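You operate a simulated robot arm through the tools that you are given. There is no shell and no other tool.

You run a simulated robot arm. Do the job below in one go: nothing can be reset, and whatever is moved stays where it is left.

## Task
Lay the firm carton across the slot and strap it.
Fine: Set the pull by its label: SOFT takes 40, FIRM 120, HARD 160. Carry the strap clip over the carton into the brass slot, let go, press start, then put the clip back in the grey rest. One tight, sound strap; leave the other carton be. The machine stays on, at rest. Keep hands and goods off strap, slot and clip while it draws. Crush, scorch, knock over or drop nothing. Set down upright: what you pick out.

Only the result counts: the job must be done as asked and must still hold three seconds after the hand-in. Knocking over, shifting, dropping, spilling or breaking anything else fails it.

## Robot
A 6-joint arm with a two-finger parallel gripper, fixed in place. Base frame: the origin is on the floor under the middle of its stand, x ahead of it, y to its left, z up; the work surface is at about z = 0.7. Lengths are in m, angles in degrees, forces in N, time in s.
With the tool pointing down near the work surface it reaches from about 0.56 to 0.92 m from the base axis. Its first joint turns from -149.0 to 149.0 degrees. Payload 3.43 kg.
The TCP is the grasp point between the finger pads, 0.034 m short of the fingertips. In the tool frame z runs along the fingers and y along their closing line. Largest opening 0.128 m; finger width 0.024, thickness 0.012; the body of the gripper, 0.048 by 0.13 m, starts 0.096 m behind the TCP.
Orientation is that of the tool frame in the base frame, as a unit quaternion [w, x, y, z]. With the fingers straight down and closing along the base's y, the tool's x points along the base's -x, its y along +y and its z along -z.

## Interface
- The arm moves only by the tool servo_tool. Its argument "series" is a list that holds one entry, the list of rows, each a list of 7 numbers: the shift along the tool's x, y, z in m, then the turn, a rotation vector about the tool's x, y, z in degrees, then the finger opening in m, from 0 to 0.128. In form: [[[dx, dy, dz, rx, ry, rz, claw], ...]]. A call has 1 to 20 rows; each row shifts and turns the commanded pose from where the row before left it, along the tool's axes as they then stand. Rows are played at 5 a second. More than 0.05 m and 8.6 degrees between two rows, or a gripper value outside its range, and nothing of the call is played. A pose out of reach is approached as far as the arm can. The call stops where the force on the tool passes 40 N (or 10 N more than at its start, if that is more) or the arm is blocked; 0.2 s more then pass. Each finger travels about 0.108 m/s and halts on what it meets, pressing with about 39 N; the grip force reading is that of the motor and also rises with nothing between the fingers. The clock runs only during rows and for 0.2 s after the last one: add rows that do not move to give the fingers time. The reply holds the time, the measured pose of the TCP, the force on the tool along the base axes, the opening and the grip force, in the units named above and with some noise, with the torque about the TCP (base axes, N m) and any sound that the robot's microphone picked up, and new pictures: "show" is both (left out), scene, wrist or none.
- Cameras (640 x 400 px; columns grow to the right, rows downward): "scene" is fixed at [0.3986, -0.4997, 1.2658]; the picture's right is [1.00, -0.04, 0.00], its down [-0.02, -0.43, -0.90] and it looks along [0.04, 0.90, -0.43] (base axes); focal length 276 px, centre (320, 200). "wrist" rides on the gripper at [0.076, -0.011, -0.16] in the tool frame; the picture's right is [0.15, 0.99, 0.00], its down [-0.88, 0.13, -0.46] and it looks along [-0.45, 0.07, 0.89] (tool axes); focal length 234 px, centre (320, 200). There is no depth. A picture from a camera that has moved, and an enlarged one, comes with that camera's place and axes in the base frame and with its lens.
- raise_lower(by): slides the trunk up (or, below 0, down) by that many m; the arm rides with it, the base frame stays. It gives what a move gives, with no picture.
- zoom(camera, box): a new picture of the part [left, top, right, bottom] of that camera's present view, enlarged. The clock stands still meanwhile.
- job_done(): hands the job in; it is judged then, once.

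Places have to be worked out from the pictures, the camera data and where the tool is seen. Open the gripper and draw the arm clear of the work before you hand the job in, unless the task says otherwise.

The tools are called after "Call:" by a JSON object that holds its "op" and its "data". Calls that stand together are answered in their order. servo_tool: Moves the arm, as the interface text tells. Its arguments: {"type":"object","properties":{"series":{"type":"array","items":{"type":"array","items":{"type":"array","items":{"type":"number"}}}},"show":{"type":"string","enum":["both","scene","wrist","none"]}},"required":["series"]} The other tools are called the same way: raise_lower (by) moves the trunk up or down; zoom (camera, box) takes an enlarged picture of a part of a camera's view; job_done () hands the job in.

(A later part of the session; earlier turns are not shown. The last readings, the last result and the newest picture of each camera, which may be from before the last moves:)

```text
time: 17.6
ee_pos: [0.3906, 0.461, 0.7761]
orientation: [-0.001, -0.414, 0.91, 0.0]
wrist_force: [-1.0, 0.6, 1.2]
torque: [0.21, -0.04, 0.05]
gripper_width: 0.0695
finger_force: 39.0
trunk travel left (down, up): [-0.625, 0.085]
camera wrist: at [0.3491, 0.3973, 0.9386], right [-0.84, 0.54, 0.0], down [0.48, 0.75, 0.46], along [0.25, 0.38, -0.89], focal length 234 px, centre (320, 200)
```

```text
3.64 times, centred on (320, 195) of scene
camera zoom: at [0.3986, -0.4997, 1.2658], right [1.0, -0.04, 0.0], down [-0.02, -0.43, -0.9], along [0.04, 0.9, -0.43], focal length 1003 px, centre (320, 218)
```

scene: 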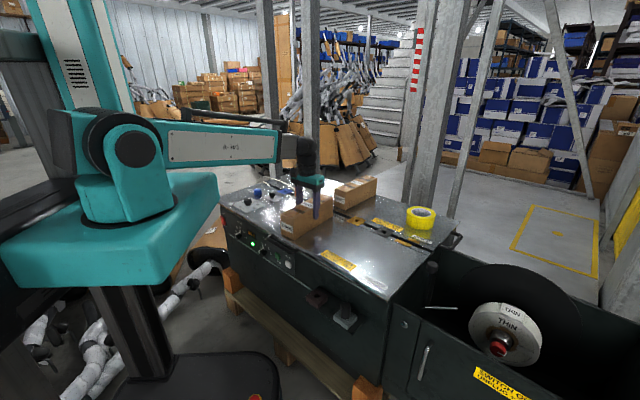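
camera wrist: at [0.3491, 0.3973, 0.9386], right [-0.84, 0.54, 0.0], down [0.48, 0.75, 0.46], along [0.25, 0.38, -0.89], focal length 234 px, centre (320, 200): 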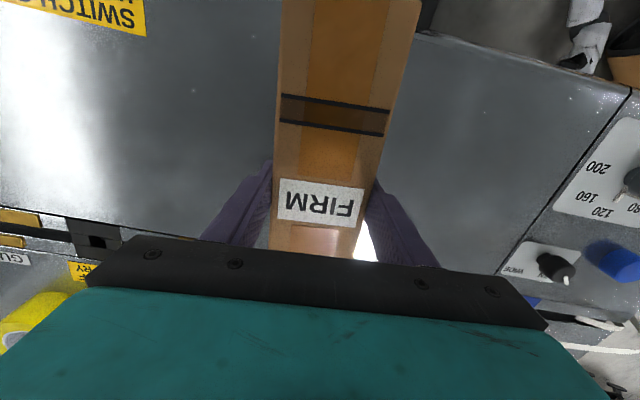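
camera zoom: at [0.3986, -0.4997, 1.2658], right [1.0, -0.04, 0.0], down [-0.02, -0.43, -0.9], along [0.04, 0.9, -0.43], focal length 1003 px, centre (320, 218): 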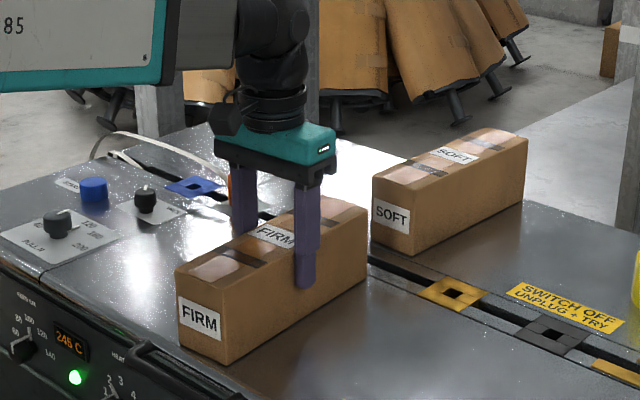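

Comparing pictures, the carton stayed on the table: the fingers slid up its sides (side force only ~1 N now). I'll check close up, then re-grip lower with a firmer close.

Call:
{"op": "servo_tool", "data": {"series": [[[0, 0, 0, 0, 0, 0, 0.08], [0, 0, 0, 0, 0, 0, 0.08], [0, 0, 0.015, 0, 0, 0, 0.08], [0, 0, 0.015, 0, 0, 0, 0.08], [0, 0, 0.004, 0, 0, 0, 0.08], [0, 0, 0, 0, 0, 0, 0.06], [0, 0, 0, 0, 0, 0, 0.02], [0, 0, 0, 0, 0, 0, 0.0], [0, 0, 0, 0, 0, 0, 0.0], [0, 0, 0, 0, 0, 0, 0.0]]]}}

Call:
{"op": "zoom", "data": {"camera": "scene", "box": [255, 140, 385, 250]}}

```text
time: 19.8
ee_pos: [0.3913, 0.4625, 0.7441]
orientation: [0.0, -0.415, 0.91, 0.0]
wrist_force: [-1.5, 0.5, -0.1]
torque: [-0.14, 0.26, -0.1]
gripper_width: 0.0699
finger_force: 38.7
trunk travel left (down, up): [-0.625, 0.085]
camera wrist: at [0.3503, 0.3981, 0.9049], right [-0.84, 0.54, 0.0], down [0.48, 0.75, 0.46], along [0.25, 0.38, -0.89], focal length 234 px, centre (320, 200)
```

scene: 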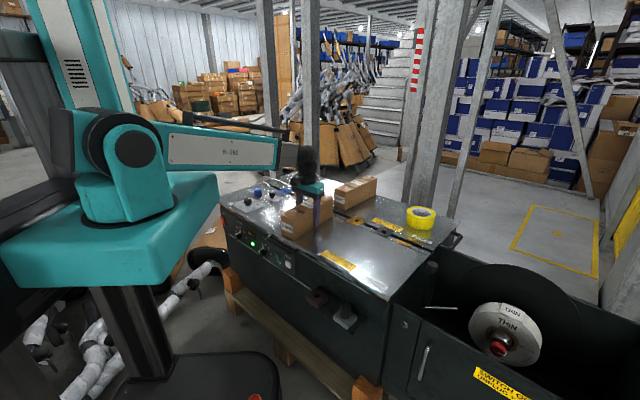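
wrist: 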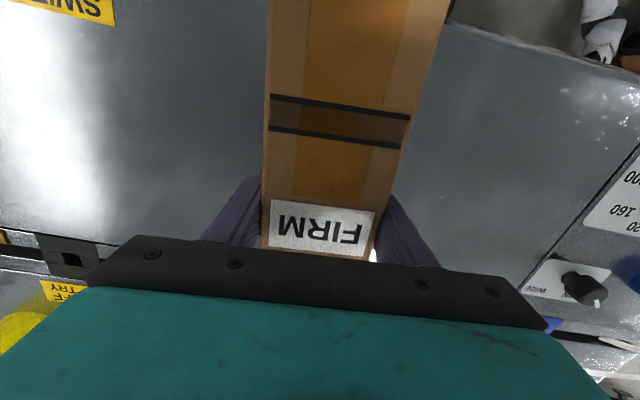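

```text
3.64 times, centred on (320, 195) of scene
camera zoom: at [0.3986, -0.4997, 1.2658], right [1.0, -0.04, 0.0], down [-0.02, -0.43, -0.9], along [0.04, 0.9, -0.43], focal length 1003 px, centre (320, 218)
```

zoom: 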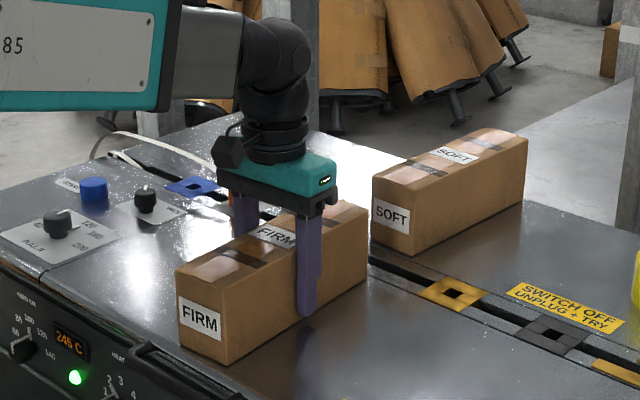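

Gripped again at 69.9 mm. I try a slow lift of 15 mm and read the force while still moving.

Call:
{"op": "servo_tool", "data": {"series": [[[0, 0, -0.003, 0, 0, 0, 0.0], [0, 0, -0.003, 0, 0, 0, 0.0], [0, 0, -0.003, 0, 0, 0, 0.0], [0, 0, -0.003, 0, 0, 0, 0.0], [0, 0, -0.003, 0, 0, 0, 0.0]]]}}

Call:
{"op": "zoom", "data": {"camera": "scene", "box": [255, 140, 385, 250]}}

```text
time: 21.0
ee_pos: [0.3931, 0.4619, 0.7582]
orientation: [0.0, -0.415, 0.91, 0.0]
wrist_force: [-0.9, 0.1, -3.2]
torque: [-0.03, 0.06, 0.01]
gripper_width: 0.0697
finger_force: 38.6
trunk travel left (down, up): [-0.625, 0.085]
camera wrist: at [0.3503, 0.3978, 0.92], right [-0.84, 0.54, 0.0], down [0.48, 0.75, 0.46], along [0.24, 0.38, -0.89], focal length 234 px, centre (320, 200)
```

scene: 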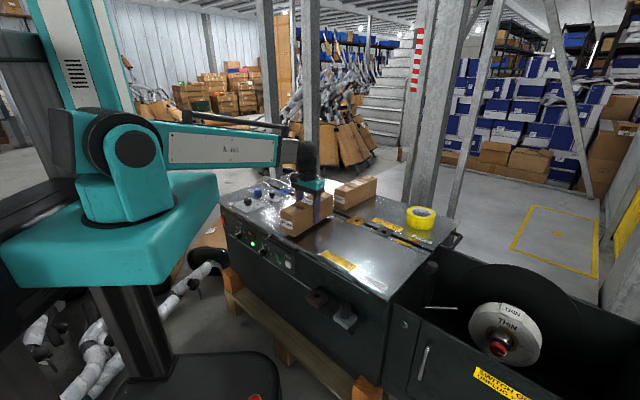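
wrist: 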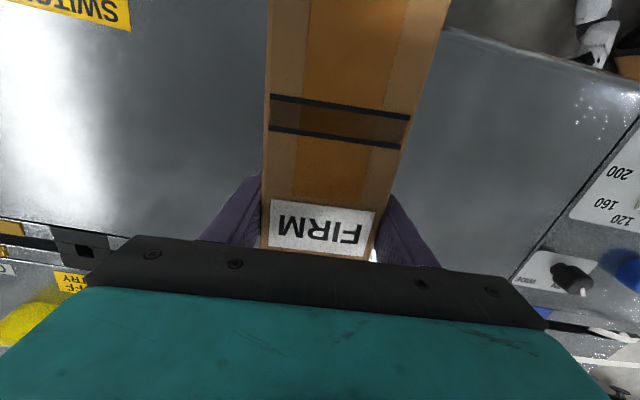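

```text
3.64 times, centred on (320, 195) of scene
camera zoom: at [0.3986, -0.4997, 1.2658], right [1.0, -0.04, 0.0], down [-0.02, -0.43, -0.9], along [0.04, 0.9, -0.43], focal length 1003 px, centre (320, 218)
```

zoom: 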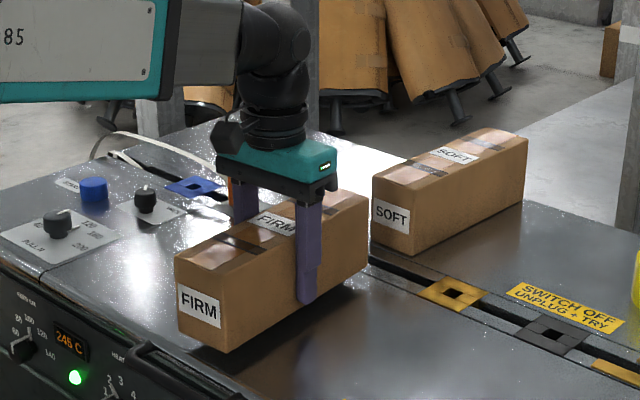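

Now it lifts cleanly (weight ≈ 3 N, shadow visible beneath). I raise it further, square it to the groove (+4°), and shift it left along the groove to clear SOFT.

Call:
{"op": "servo_tool", "data": {"series": [[[0, 0, -0.008, 0, 0, 0, 0.0], [0, 0, -0.012, 0, 0, 0, 0.0], [0, 0, -0.014, 0, 0, 0, 0.0], [0, 0, -0.014, 0, 0, 2, 0.0], [0, 0, -0.008, 0, 0, 2, 0.0], [0, 0.01, 0, 0, 0, 0, 0.0], [0, 0.02, 0, 0, 0, 0, 0.0], [0, 0.02, 0, 0, 0, 0, 0.0], [0, 0.02, 0, 0, 0, 0, 0.0], [0, 0.02, 0, 0, 0, 0, 0.0], [0, 0.015, 0, 0, 0, 0, 0.0], [0, 0.006, 0, 0, 0, 0, 0.0], [0, 0, 0, 0, 0, 0, 0.0]]]}}

Call:
{"op": "zoom", "data": {"camera": "scene", "box": [235, 110, 385, 240]}}

```text
time: 23.8
ee_pos: [0.3139, 0.5408, 0.8154]
orientation: [0.0, -0.382, 0.924, 0.0]
wrist_force: [-0.2, 0.3, -3.9]
torque: [-0.01, 0.0, 0.01]
gripper_width: 0.0697
finger_force: 39.4
trunk travel left (down, up): [-0.625, 0.085]
camera wrist: at [0.2676, 0.4795, 0.9762], right [-0.8, 0.6, 0.0], down [0.53, 0.72, 0.46], along [0.27, 0.37, -0.89], focal length 234 px, centre (320, 200)
```

scene: 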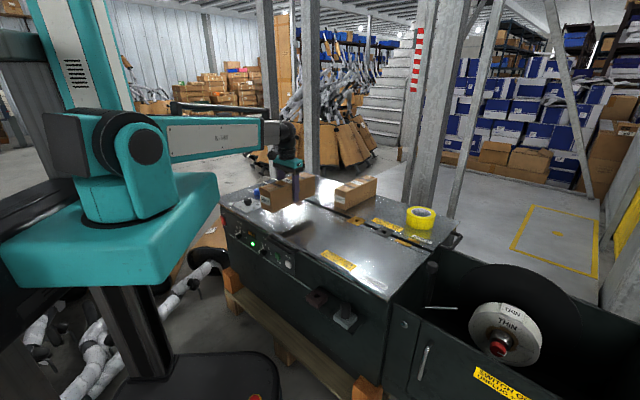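
wrist: 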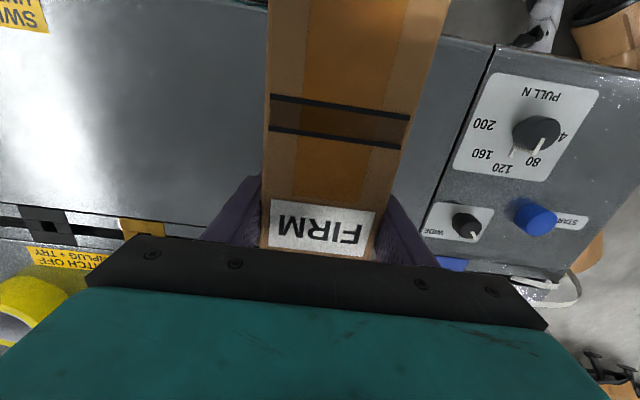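

```text
3.08 times, centred on (310, 175) of scene
camera zoom: at [0.3986, -0.4997, 1.2658], right [1.0, -0.04, 0.0], down [-0.02, -0.43, -0.9], along [0.04, 0.9, -0.43], focal length 848 px, centre (351, 277)
```

zoom: 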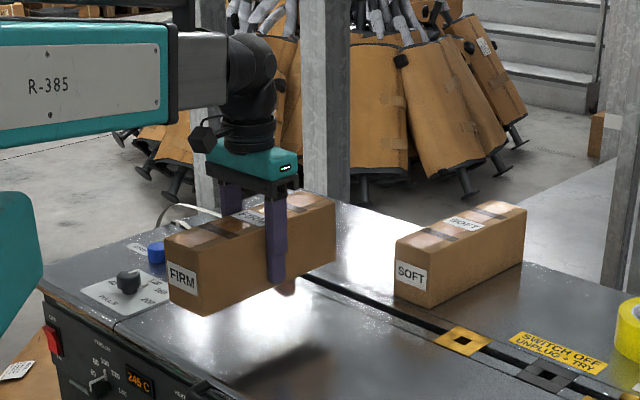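

Carton is held at s ≈ −0.160, level and squared. I now carry it away from the base by 0.16 m to centre it over the groove (p ≈ 0.765).

Call:
{"op": "servo_tool", "data": {"series": [[[-0.01, 0, 0, 0, 0, 0, 0.0], [-0.02, 0, 0, 0, 0, 0, 0.0], [-0.02, 0, 0, 0, 0, 0, 0.0], [-0.02, 0, 0, 0, 0, 0, 0.0], [-0.02, 0, 0, 0, 0, 0, 0.0], [-0.02, 0, 0, 0, 0, 0, 0.0], [-0.02, 0, 0, 0, 0, 0, 0.0], [-0.02, 0, 0, 0, 0, 0, 0.0], [-0.0105, 0, 0, 0, 0, 0, 0.0], [0, 0, 0, 0, 0, 0, 0.0]]]}}

Call:
{"op": "zoom", "data": {"camera": "scene", "box": [235, 110, 385, 240]}}

Call:
{"op": "zoom", "data": {"camera": "wrist", "box": [160, 60, 560, 290]}}

```text
time: 26.0
ee_pos: [0.425, 0.6558, 0.8155]
orientation: [0.0, -0.382, 0.924, 0.0]
wrist_force: [0.1, -0.1, -3.4]
torque: [0.02, 0.01, -0.01]
gripper_width: 0.0696
finger_force: 39.2
trunk travel left (down, up): [-0.625, 0.085]
camera wrist: at [0.3813, 0.5937, 0.9754], right [-0.8, 0.6, 0.0], down [0.53, 0.72, 0.46], along [0.27, 0.37, -0.89], focal length 234 px, centre (320, 200)
```

scene: 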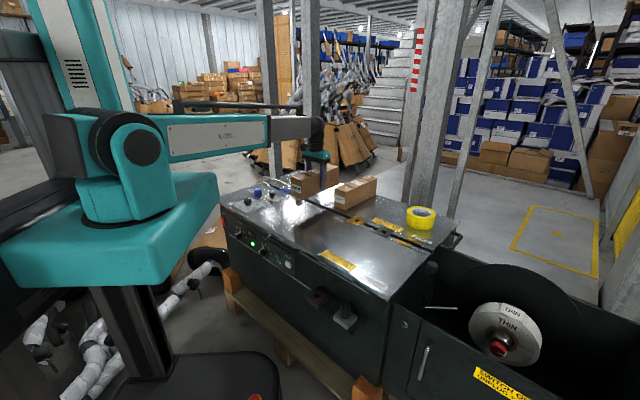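
wrist: 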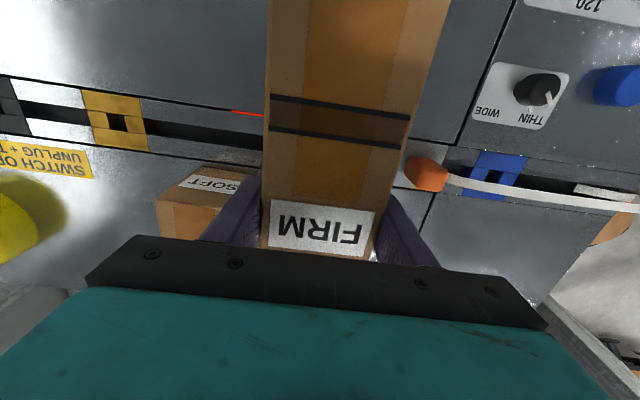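

```text
3.08 times, centred on (310, 175) of scene
camera zoom: at [0.3986, -0.4997, 1.2658], right [1.0, -0.04, 0.0], down [-0.02, -0.43, -0.9], along [0.04, 0.9, -0.43], focal length 848 px, centre (351, 277)
```

zoom: 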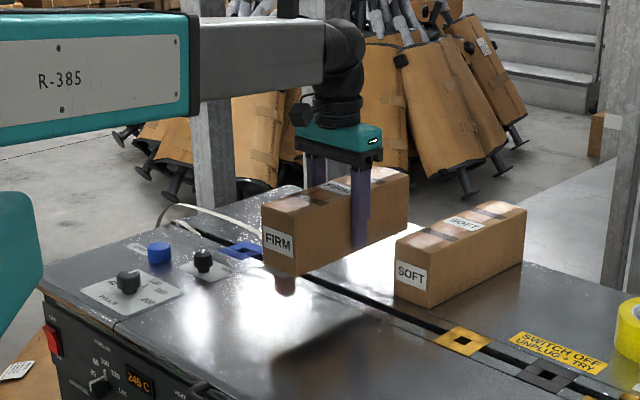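

```text
1.60 times, centred on (360, 175) of wrist
camera zoom: at [0.3813, 0.5937, 0.9754], right [-0.8, 0.6, 0.0], down [0.53, 0.72, 0.46], along [0.27, 0.37, -0.89], focal length 375 px, centre (256, 240)
```

zoom: 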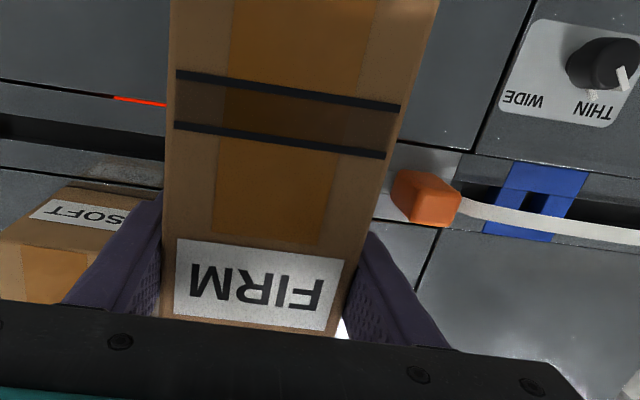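

Over the groove at s ≈ −0.163, p ≈ 0.764; right edge clear of SOFT and of a glowing red (heater) line at s −0.10…−0.06, left edge ~7 cm from the clip. I lower it gently until it nearly touches.

Call:
{"op": "servo_tool", "data": {"series": [[[0, 0, 0.01, 0, 0, 0, 0.0], [0, 0, 0.015, 0, 0, 0, 0.0], [0, 0, 0.015, 0, 0, 0, 0.0], [0, 0, 0.015, 0, 0, 0, 0.0], [0, 0, 0.008, 0, 0, 0, 0.0], [0, 0, 0.005, 0, 0, 0, 0.0], [0, 0, 0.002, 0, 0, 0, 0.0], [0, 0, 0, 0, 0, 0, 0.0]]]}}

Call:
{"op": "zoom", "data": {"camera": "scene", "box": [255, 140, 385, 240]}}

```text
time: 27.8
ee_pos: [0.4252, 0.6553, 0.7435]
orientation: [0.0, -0.384, 0.923, -0.001]
wrist_force: [0.5, -0.1, -2.7]
torque: [-0.02, 0.01, 0.02]
gripper_width: 0.0695
finger_force: 39.1
trunk travel left (down, up): [-0.625, 0.085]
camera wrist: at [0.3805, 0.593, 0.905], right [-0.8, 0.6, 0.0], down [0.53, 0.72, 0.46], along [0.27, 0.37, -0.89], focal length 234 px, centre (320, 200)
```

scene: 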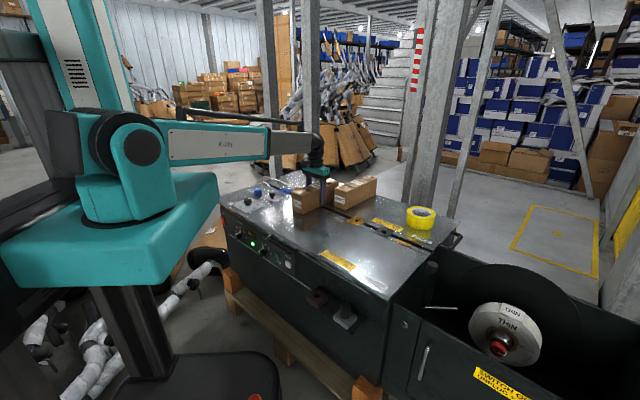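
wrist: 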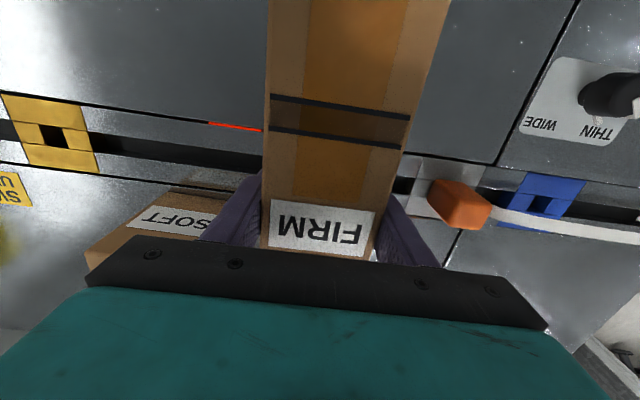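

```text
4.00 times, centred on (320, 190) of scene
camera zoom: at [0.3986, -0.4997, 1.2658], right [1.0, -0.04, 0.0], down [-0.02, -0.43, -0.9], along [0.04, 0.9, -0.43], focal length 1103 px, centre (320, 240)
```

zoom: 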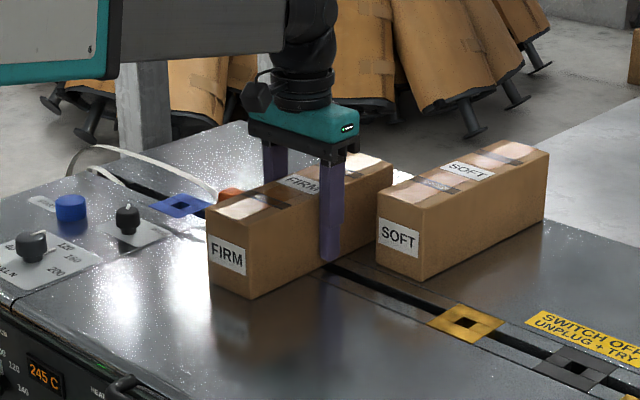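

Almost touching (force −2.7 N still mostly carton weight). I lower in 1–2 mm steps until the table takes the weight.

Call:
{"op": "servo_tool", "data": {"series": [[[0, 0, 0.0015, 0, 0, 0, 0.0], [0, 0, 0, 0, 0, 0, 0.0]]], "show": "none"}}

```text
time: 28.4
ee_pos: [0.4265, 0.6546, 0.7432]
orientation: [0.0, -0.383, 0.924, 0.0]
wrist_force: [2.0, 0.3, 11.2]
torque: [-1.13, 1.04, 0.12]
gripper_width: 0.0699
finger_force: 38.9
trunk travel left (down, up): [-0.625, 0.085]
```

The carton's near edge touches first (+11 N), so it's down to within a millimetre. I ease up half a millimetre and open the fingers to let it settle.

Call:
{"op": "servo_tool", "data": {"series": [[[0, 0, -0.0007, 0, 0, 0, 0.0], [0, 0, 0, 0, 0, 0, 0.07], [0, 0, 0, 0, 0, 0, 0.085], [0, 0, 0, 0, 0, 0, 0.095], [0, 0, 0, 0, 0, 0, 0.095], [0, 0, -0.02, 0, 0, 0, 0.095], [0, 0, -0.04, 0, 0, 0, 0.095], [0, 0, -0.05, 0, 0, 0, 0.095], [0, 0, 0, 0, 0, 0, 0.095]]]}}

Call:
{"op": "zoom", "data": {"camera": "scene", "box": [255, 140, 385, 240]}}

Call:
{"op": "zoom", "data": {"camera": "wrist", "box": [160, 60, 560, 290]}}

```text
time: 30.4
ee_pos: [0.4263, 0.6532, 0.8561]
orientation: [0.001, -0.383, 0.924, 0.0]
wrist_force: [0.5, -0.3, 0.1]
torque: [0.0, 0.0, 0.0]
gripper_width: 0.0948
finger_force: 0.3
trunk travel left (down, up): [-0.625, 0.085]
camera wrist: at [0.3804, 0.5923, 1.017], right [-0.8, 0.6, 0.0], down [0.53, 0.72, 0.46], along [0.27, 0.37, -0.89], focal length 234 px, centre (320, 200)
```

scene: 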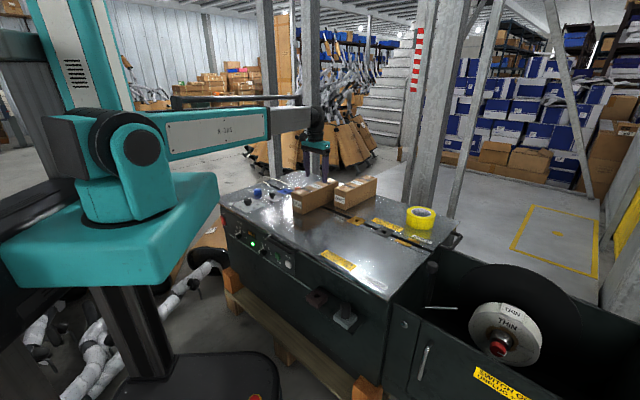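
wrist: 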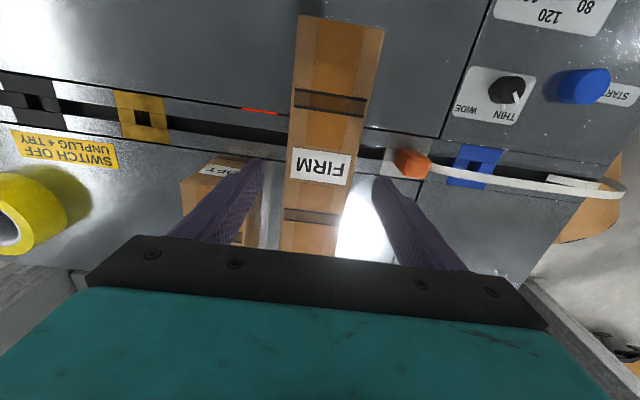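

```text
4.00 times, centred on (320, 190) of scene
camera zoom: at [0.3986, -0.4997, 1.2658], right [1.0, -0.04, 0.0], down [-0.02, -0.43, -0.9], along [0.04, 0.9, -0.43], focal length 1103 px, centre (320, 240)
```

zoom: 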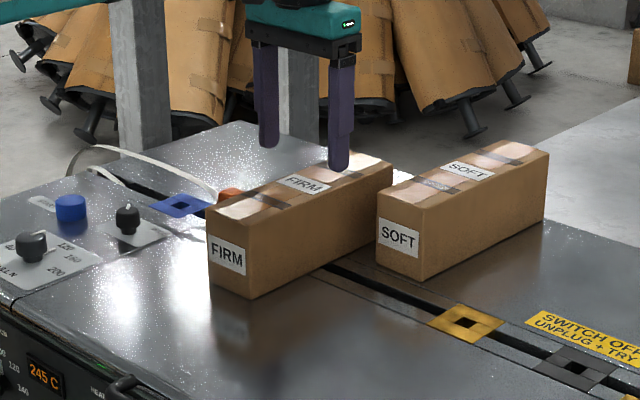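

```text
1.60 times, centred on (360, 175) of wrist
camera zoom: at [0.3804, 0.5923, 1.017], right [-0.8, 0.6, 0.0], down [0.53, 0.72, 0.46], along [0.27, 0.37, -0.89], focal length 375 px, centre (256, 240)
```

zoom: 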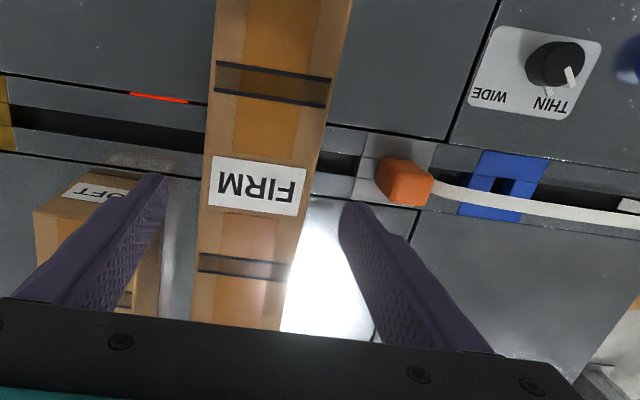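

The carton stands squarely across the groove. Next I rise, turn the tool 90° so it will close across the clip (clear of the strap), and go over the brass slot first to measure it.

Call:
{"op": "servo_tool", "data": {"series": [[[0, 0, -0.03, 0, 0, 0, 0.095], [0, 0, -0.02, 0, 0, 8.18, 0.095], [0, 0, 0, 0, 0, 8.18, 0.08], [0, 0, 0, 0, 0, 8.18, 0.07], [0, 0, 0, 0, 0, 8.18, 0.07], [0, 0, 0, 0, 0, 8.18, 0.07], [0, 0, 0, 0, 0, 8.18, 0.07], [0, 0, 0, 0, 0, 8.18, 0.07], [0, 0, 0, 0, 0, 8.18, 0.07], [0, 0, 0, 0, 0, 8.18, 0.07], [0, 0, 0, 0, 0, 8.18, 0.07], [0, 0, 0, 0, 0, 8.18, 0.07], [0, 0, 0, 0, 0, 0, 0.07]]]}}

```text
time: 33.2
ee_pos: [0.4277, 0.6538, 0.9044]
orientation: [0.0, 0.383, 0.924, 0.0]
wrist_force: [0.0, -0.7, 0.9]
torque: [-0.03, 0.0, -0.01]
gripper_width: 0.0697
finger_force: 0.0
trunk travel left (down, up): [-0.625, 0.085]
camera wrist: at [0.3652, 0.7003, 1.0648], right [0.6, 0.8, 0.0], down [0.71, -0.53, 0.46], along [0.37, -0.27, -0.89], focal length 234 px, centre (320, 200)
```

scene: 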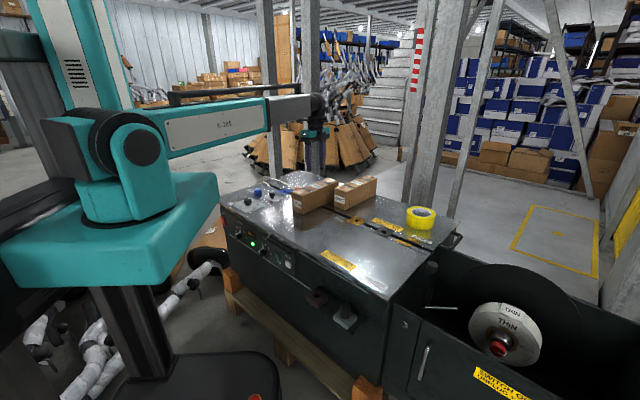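
wrist: 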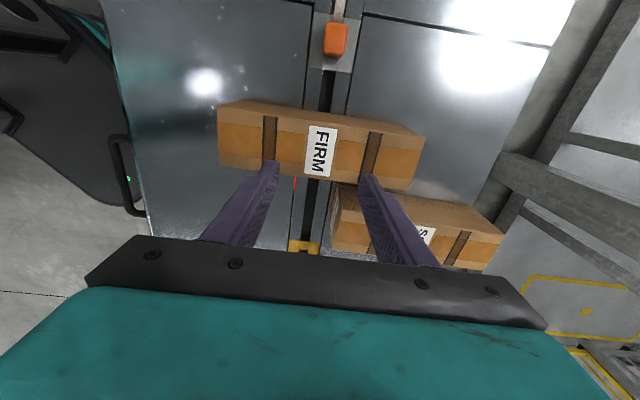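

Good view of the carton across the groove. I zoom to check its squareness and the clip, then move over the brass slot.

Call:
{"op": "zoom", "data": {"camera": "wrist", "box": [200, 0, 440, 150]}}

Call:
{"op": "servo_tool", "data": {"series": [[[-0.038, 0, 0, 0, 0, 0, 0.07], [-0.038, 0, 0, 0, 0, 0, 0.07], [-0.038, 0, 0, 0, 0, 0, 0.07], [-0.038, 0, 0, 0, 0, 0, 0.07], [-0.038, 0, 0, 0, 0, 0, 0.07], [-0.038, 0, 0, 0, 0, 0, 0.07], [0, 0, 0, 0, 0, 0, 0.07]]]}}

Call:
{"op": "zoom", "data": {"camera": "wrist", "box": [240, 90, 400, 190]}}

```text
2.67 times, centred on (320, 75) of wrist
camera zoom: at [0.3652, 0.7003, 1.0648], right [0.6, 0.8, 0.0], down [0.71, -0.53, 0.46], along [0.37, -0.27, -0.89], focal length 624 px, centre (320, 533)
```

zoom: 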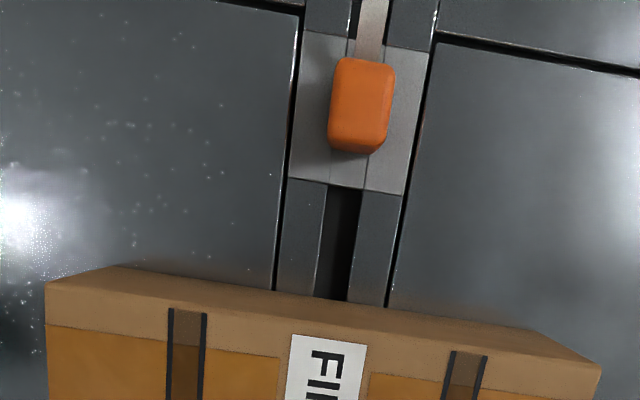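

```text
time: 34.8
ee_pos: [0.5904, 0.4946, 0.9032]
orientation: [0.0, 0.382, 0.924, 0.0]
wrist_force: [0.4, 0.0, 0.5]
torque: [-0.03, 0.02, 0.01]
gripper_width: 0.0699
finger_force: 0.0
trunk travel left (down, up): [-0.625, 0.085]
camera wrist: at [0.5272, 0.5403, 1.0642], right [0.59, 0.8, 0.0], down [0.72, -0.53, 0.46], along [0.37, -0.27, -0.89], focal length 234 px, centre (320, 200)
```

scene: 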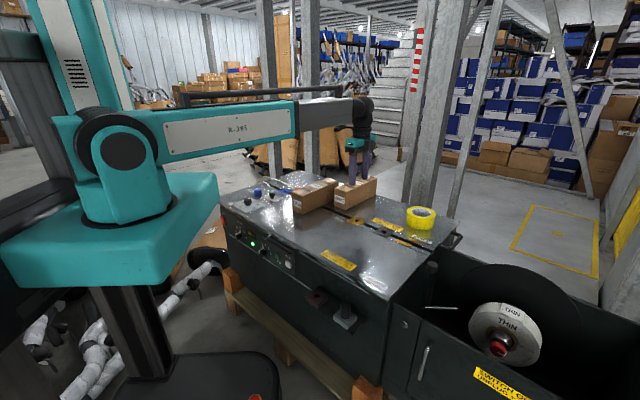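
wrist: 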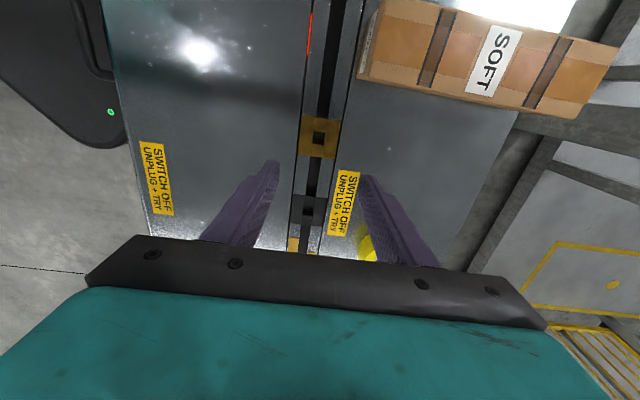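

```text
4.00 times, centred on (320, 140) of wrist
camera zoom: at [0.5272, 0.5403, 1.0642], right [0.59, 0.8, 0.0], down [0.72, -0.53, 0.46], along [0.37, -0.27, -0.89], focal length 937 px, centre (320, 440)
```

zoom: 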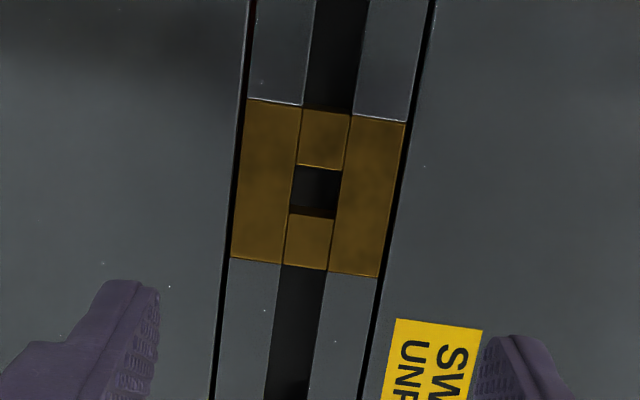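

Brass slot hole centre measured at about (0.592, 0.493). I now travel back above the clip's rest, estimated at (0.343, 0.741), for the same measurement.

Call:
{"op": "servo_tool", "data": {"series": [[[0.0436, 0, 0, 0, 0, 0, 0.07], [0.0436, 0, 0, 0, 0, 0, 0.07], [0.0436, 0, 0, 0, 0, 0, 0.07], [0.0436, 0, 0, 0, 0, 0, 0.07], [0.0436, 0, 0, 0, 0, 0, 0.07], [0.0436, 0, 0, 0, 0, 0, 0.07], [0.0436, 0, 0, 0, 0, 0, 0.07], [0.0436, 0, 0, 0, 0, 0, 0.07], [0, 0, 0, 0, 0, 0, 0.07], [0, 0, 0, 0, 0, 0, 0.07]]]}}

Call:
{"op": "zoom", "data": {"camera": "wrist", "box": [240, 90, 400, 190]}}

Call:
{"op": "zoom", "data": {"camera": "scene", "box": [225, 130, 345, 220]}}

```text
time: 37.0
ee_pos: [0.3425, 0.7414, 0.9041]
orientation: [0.0, 0.383, 0.924, -0.001]
wrist_force: [0.4, 0.2, -0.6]
torque: [-0.01, 0.0, 0.03]
gripper_width: 0.0703
finger_force: 0.1
trunk travel left (down, up): [-0.625, 0.085]
camera wrist: at [0.2814, 0.7868, 1.0665], right [0.6, 0.8, 0.0], down [0.72, -0.53, 0.46], along [0.37, -0.27, -0.89], focal length 234 px, centre (320, 200)
```

scene: 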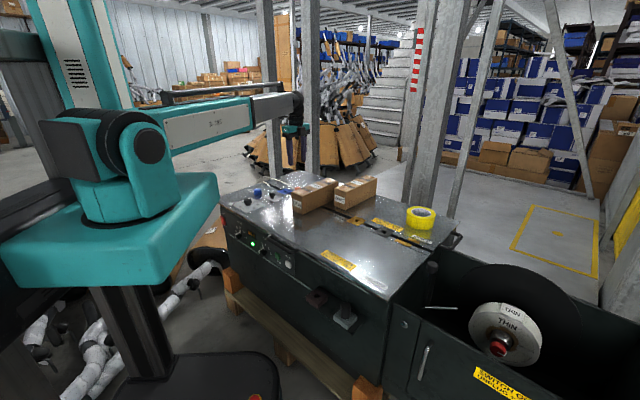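
wrist: 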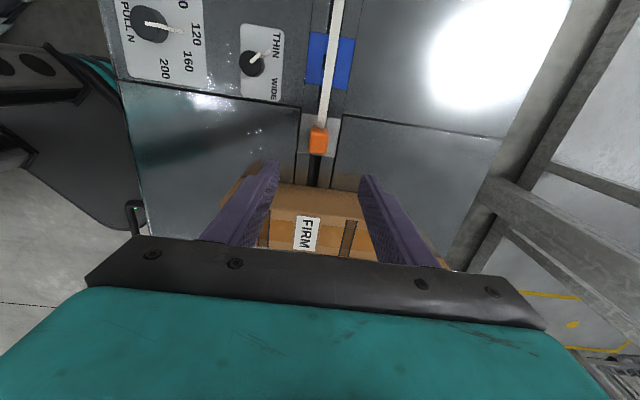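

```text
4.00 times, centred on (320, 140) of wrist
camera zoom: at [0.2814, 0.7868, 1.0665], right [0.6, 0.8, 0.0], down [0.72, -0.53, 0.46], along [0.37, -0.27, -0.89], focal length 937 px, centre (320, 440)
```

zoom: 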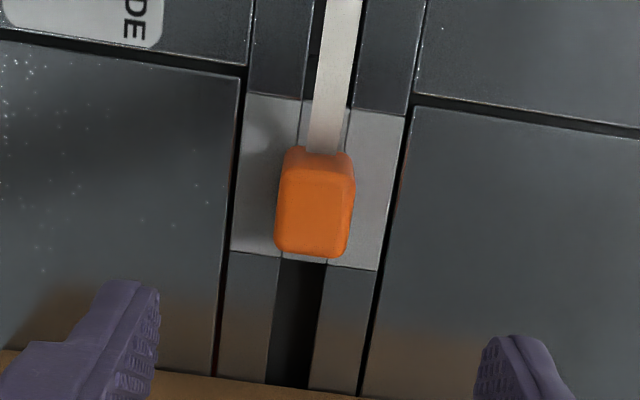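

```text
4.44 times, centred on (285, 175) of scene
camera zoom: at [0.3986, -0.4997, 1.2658], right [1.0, -0.04, 0.0], down [-0.02, -0.43, -0.9], along [0.04, 0.9, -0.43], focal length 1226 px, centre (476, 311)
```

zoom: 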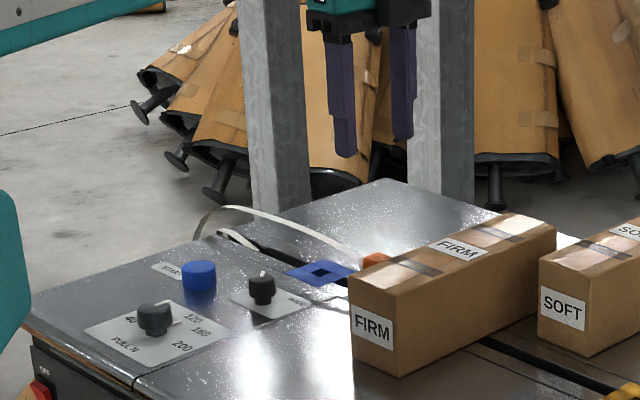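

The rest is centred under the TCP, and comparing the two views the brass slot is exactly 0.351 m away along the tool's −x with no sideways offset. I descend to just above the clip for another look.

Call:
{"op": "servo_tool", "data": {"series": [[[0, 0, 0.03, 0, 0, 0, 0.07], [0, 0, 0.03, 0, 0, 0, 0.07], [0, 0, 0.03, 0, 0, 0, 0.07], [0, 0, 0.014, 0, 0, 0, 0.07], [0, 0, 0, 0, 0, 0, 0.07]]]}}

Call:
{"op": "zoom", "data": {"camera": "wrist", "box": [220, 80, 420, 205]}}

Call:
{"op": "zoom", "data": {"camera": "scene", "box": [245, 130, 345, 215]}}

```text
time: 38.2
ee_pos: [0.3429, 0.7408, 0.7986]
orientation: [0.0, 0.382, 0.924, 0.0]
wrist_force: [-0.1, -0.3, 0.3]
torque: [-0.01, 0.01, 0.0]
gripper_width: 0.0699
finger_force: 0.0
trunk travel left (down, up): [-0.625, 0.085]
camera wrist: at [0.2795, 0.7867, 0.9607], right [0.6, 0.8, 0.0], down [0.72, -0.53, 0.46], along [0.37, -0.27, -0.89], focal length 234 px, centre (320, 200)
```

scene: 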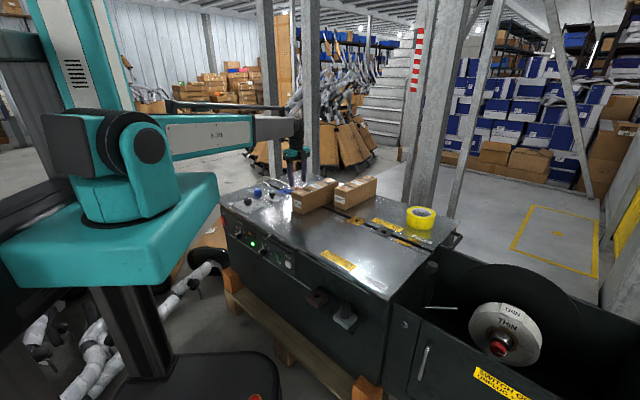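
wrist: 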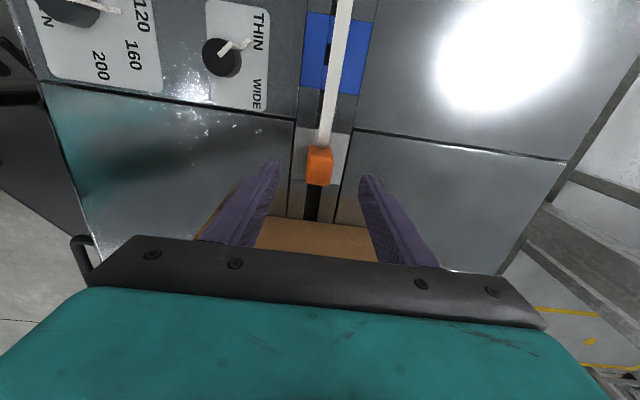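

```text
3.20 times, centred on (320, 142) of wrist
camera zoom: at [0.2795, 0.7867, 0.9607], right [0.6, 0.8, 0.0], down [0.72, -0.53, 0.46], along [0.37, -0.27, -0.89], focal length 749 px, centre (320, 384)
```

zoom: 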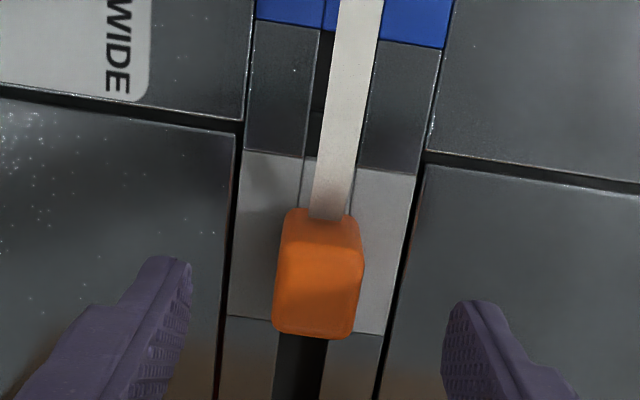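

```text
4.71 times, centred on (295, 172) of scene
camera zoom: at [0.3986, -0.4997, 1.2658], right [1.0, -0.04, 0.0], down [-0.02, -0.43, -0.9], along [0.04, 0.9, -0.43], focal length 1298 px, centre (438, 329)
```

zoom: 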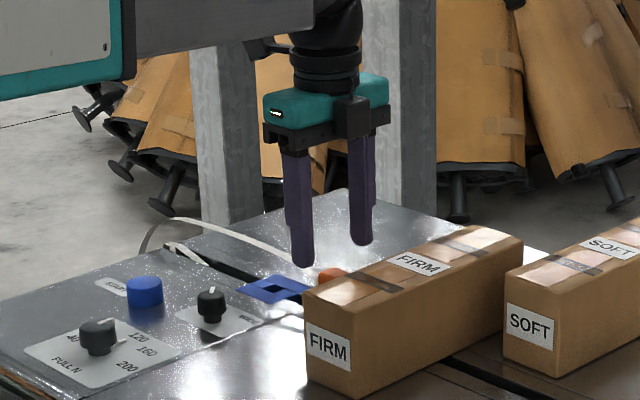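

The clip is centred under the TCP (within ~1 mm), about 26 mm wide across. I descend to grasp height and close on it.

Call:
{"op": "servo_tool", "data": {"series": [[[0, 0, 0.02, 0, 0, 0, 0.07], [0, 0, 0.02, 0, 0, 0, 0.07], [0, 0, 0.016, 0, 0, 0, 0.07], [0, 0, 0, 0, 0, 0, 0.07], [0, 0, 0, 0, 0, 0, 0.04], [0, 0, 0, 0, 0, 0, 0.02], [0, 0, 0, 0, 0, 0, 0.0], [0, 0, 0, 0, 0, 0, 0.0], [0, 0, 0, 0, 0, 0, 0.0]]]}}

Call:
{"op": "zoom", "data": {"camera": "wrist", "box": [220, 100, 420, 225]}}

Call:
{"op": "zoom", "data": {"camera": "scene", "box": [245, 130, 345, 215]}}

```text
time: 40.2
ee_pos: [0.3415, 0.7407, 0.7435]
orientation: [0.0, 0.382, 0.924, 0.0]
wrist_force: [-0.4, 0.3, -0.1]
torque: [-0.01, 0.01, 0.02]
gripper_width: 0.0246
finger_force: 38.2
trunk travel left (down, up): [-0.625, 0.085]
camera wrist: at [0.2796, 0.7863, 0.9044], right [0.6, 0.8, 0.0], down [0.72, -0.53, 0.46], along [0.37, -0.27, -0.89], focal length 234 px, centre (320, 200)
```

scene: 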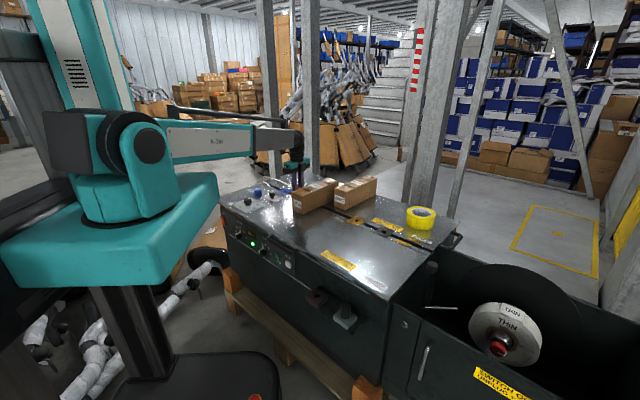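
wrist: 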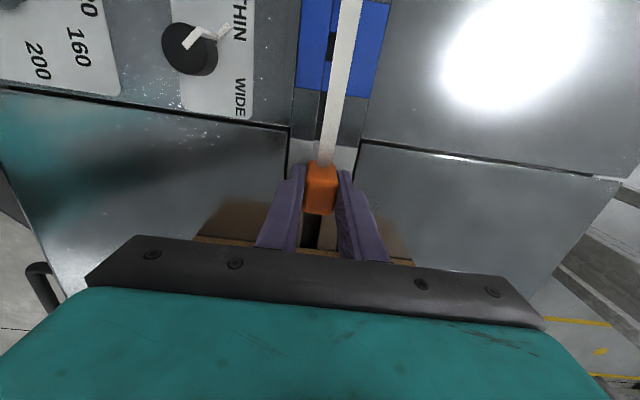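

```text
3.20 times, centred on (320, 162) of wrist
camera zoom: at [0.2796, 0.7863, 0.9044], right [0.6, 0.8, 0.0], down [0.72, -0.53, 0.46], along [0.37, -0.27, -0.89], focal length 749 px, centre (320, 320)
```

zoom: 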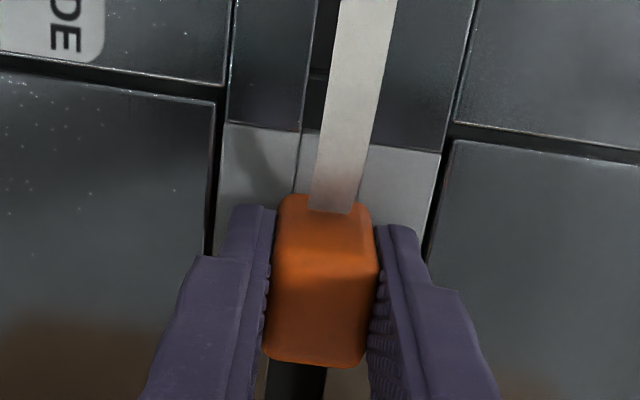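

```text
4.71 times, centred on (295, 172) of scene
camera zoom: at [0.3986, -0.4997, 1.2658], right [1.0, -0.04, 0.0], down [-0.02, -0.43, -0.9], along [0.04, 0.9, -0.43], focal length 1298 px, centre (438, 329)
```

zoom: 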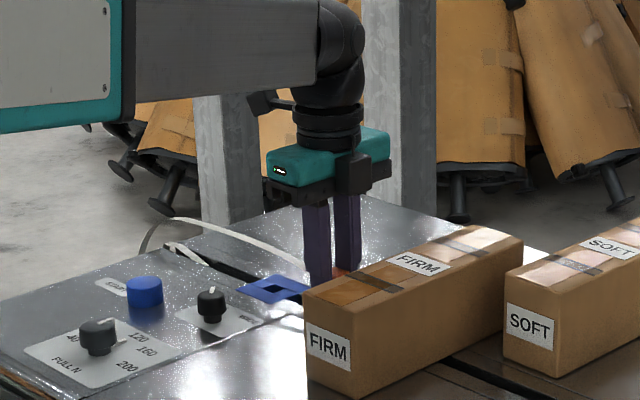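

The clip is held at 24.6 mm with no side load, so it is well centred. I lift it slowly straight out of the rest.

Call:
{"op": "servo_tool", "data": {"series": [[[0, 0, -0.003, 0, 0, 0, 0.0], [0, 0, -0.004, 0, 0, 0, 0.0], [0, 0, -0.006, 0, 0, 0, 0.0], [0, 0, -0.008, 0, 0, 0, 0.0], [0, 0, -0.01, 0, 0, 0, 0.0], [0, 0, -0.01, 0, 0, 0, 0.0], [0, 0, 0, 0, 0, 0, 0.0]]]}}

Call:
{"op": "zoom", "data": {"camera": "wrist", "box": [220, 100, 420, 225]}}

Call:
{"op": "zoom", "data": {"camera": "scene", "box": [225, 120, 345, 215]}}

```text
time: 41.8
ee_pos: [0.342, 0.7398, 0.7851]
orientation: [0.0, 0.382, 0.924, 0.0]
wrist_force: [0.3, 0.1, 0.8]
torque: [-0.01, 0.01, 0.01]
gripper_width: 0.0248
finger_force: 39.4
trunk travel left (down, up): [-0.625, 0.085]
camera wrist: at [0.2797, 0.786, 0.9467], right [0.6, 0.8, 0.0], down [0.72, -0.53, 0.46], along [0.37, -0.27, -0.89], focal length 234 px, centre (320, 200)
```

scene: 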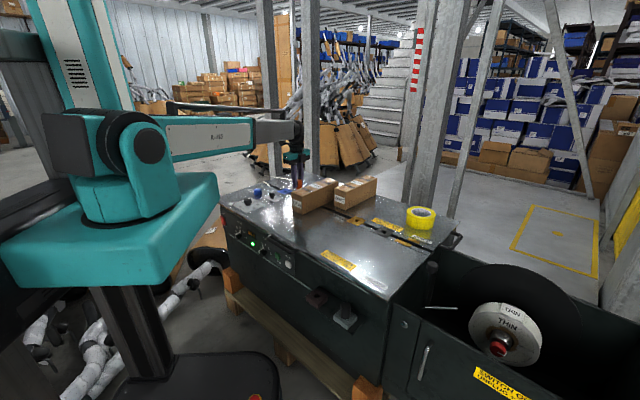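
wrist: 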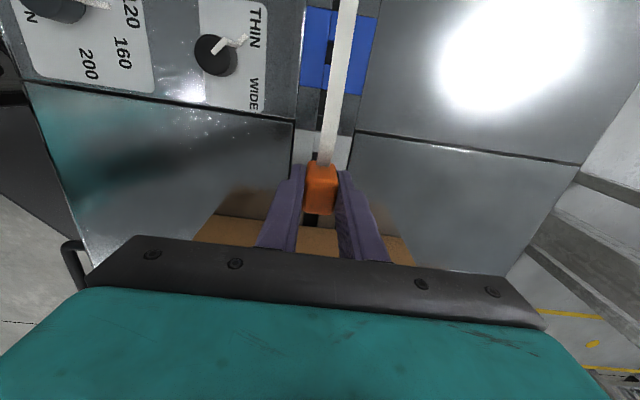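

```text
3.20 times, centred on (320, 162) of wrist
camera zoom: at [0.2797, 0.786, 0.9467], right [0.6, 0.8, 0.0], down [0.72, -0.53, 0.46], along [0.37, -0.27, -0.89], focal length 749 px, centre (320, 320)
```

zoom: 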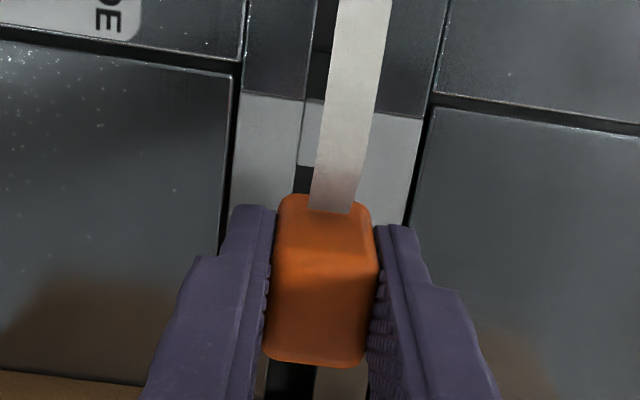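

```text
4.21 times, centred on (285, 168) of scene
camera zoom: at [0.3986, -0.4997, 1.2658], right [1.0, -0.04, 0.0], down [-0.02, -0.43, -0.9], along [0.04, 0.9, -0.43], focal length 1161 px, centre (467, 337)
```

zoom: 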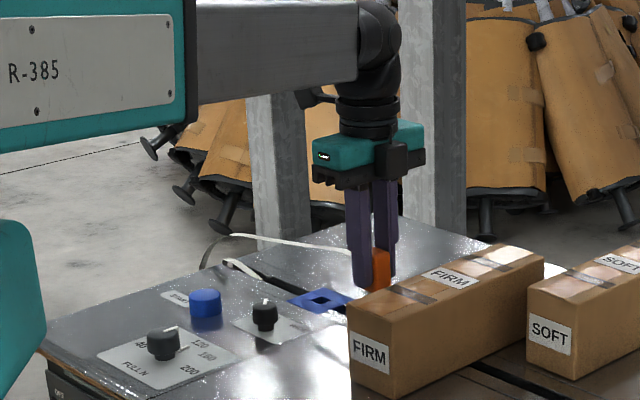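

The clip comes out freely with the strap following. I keep lifting to z ≈ 0.90 to clear the carton.

Call:
{"op": "servo_tool", "data": {"series": [[[0, 0, -0.015, 0, 0, 0, 0.0], [0, 0, -0.02, 0, 0, 0, 0.0], [0, 0, -0.025, 0, 0, 0, 0.0], [0, 0, -0.025, 0, 0, 0, 0.0], [0, 0, -0.02, 0, 0, 0, 0.0], [0, 0, -0.01, 0, 0, 0, 0.0], [0, 0, 0, 0, 0, 0, 0.0]]]}}

Call:
{"op": "zoom", "data": {"camera": "scene", "box": [225, 110, 345, 205]}}

```text
time: 43.4
ee_pos: [0.3403, 0.7413, 0.9]
orientation: [0.0, 0.382, 0.924, 0.0]
wrist_force: [0.0, 0.0, -0.4]
torque: [0.0, 0.02, 0.03]
gripper_width: 0.0245
finger_force: 38.8
trunk travel left (down, up): [-0.625, 0.085]
camera wrist: at [0.2785, 0.7862, 1.0608], right [0.6, 0.8, 0.0], down [0.72, -0.53, 0.46], along [0.37, -0.27, -0.89], focal length 234 px, centre (320, 200)
```

scene: 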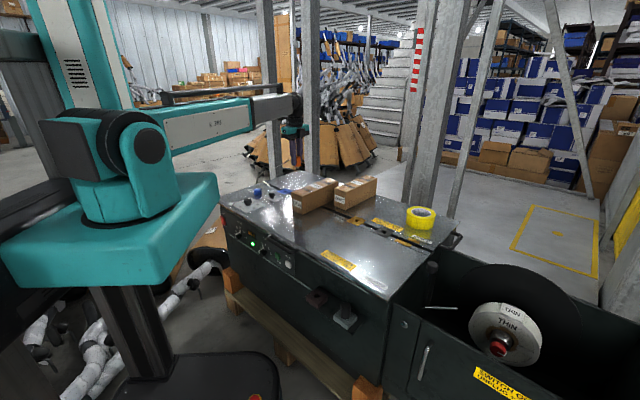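
wrist: 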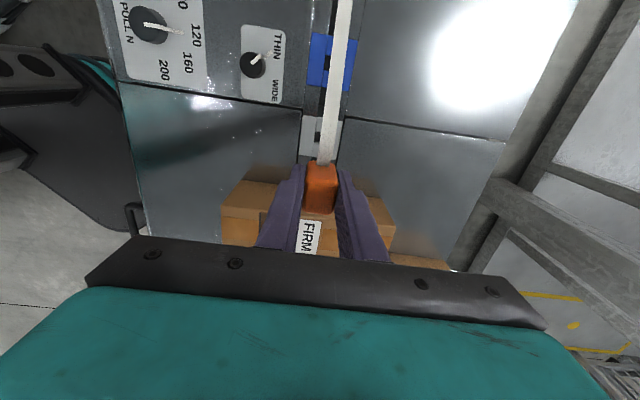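

```text
4.21 times, centred on (285, 158) of scene
camera zoom: at [0.3986, -0.4997, 1.2658], right [1.0, -0.04, 0.0], down [-0.02, -0.43, -0.9], along [0.04, 0.9, -0.43], focal length 1161 px, centre (467, 379)
```

zoom: 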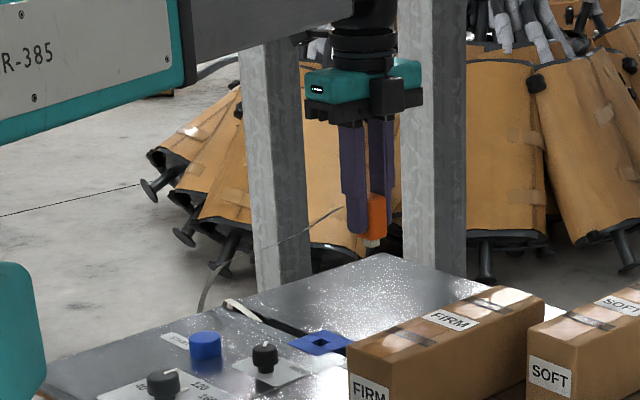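

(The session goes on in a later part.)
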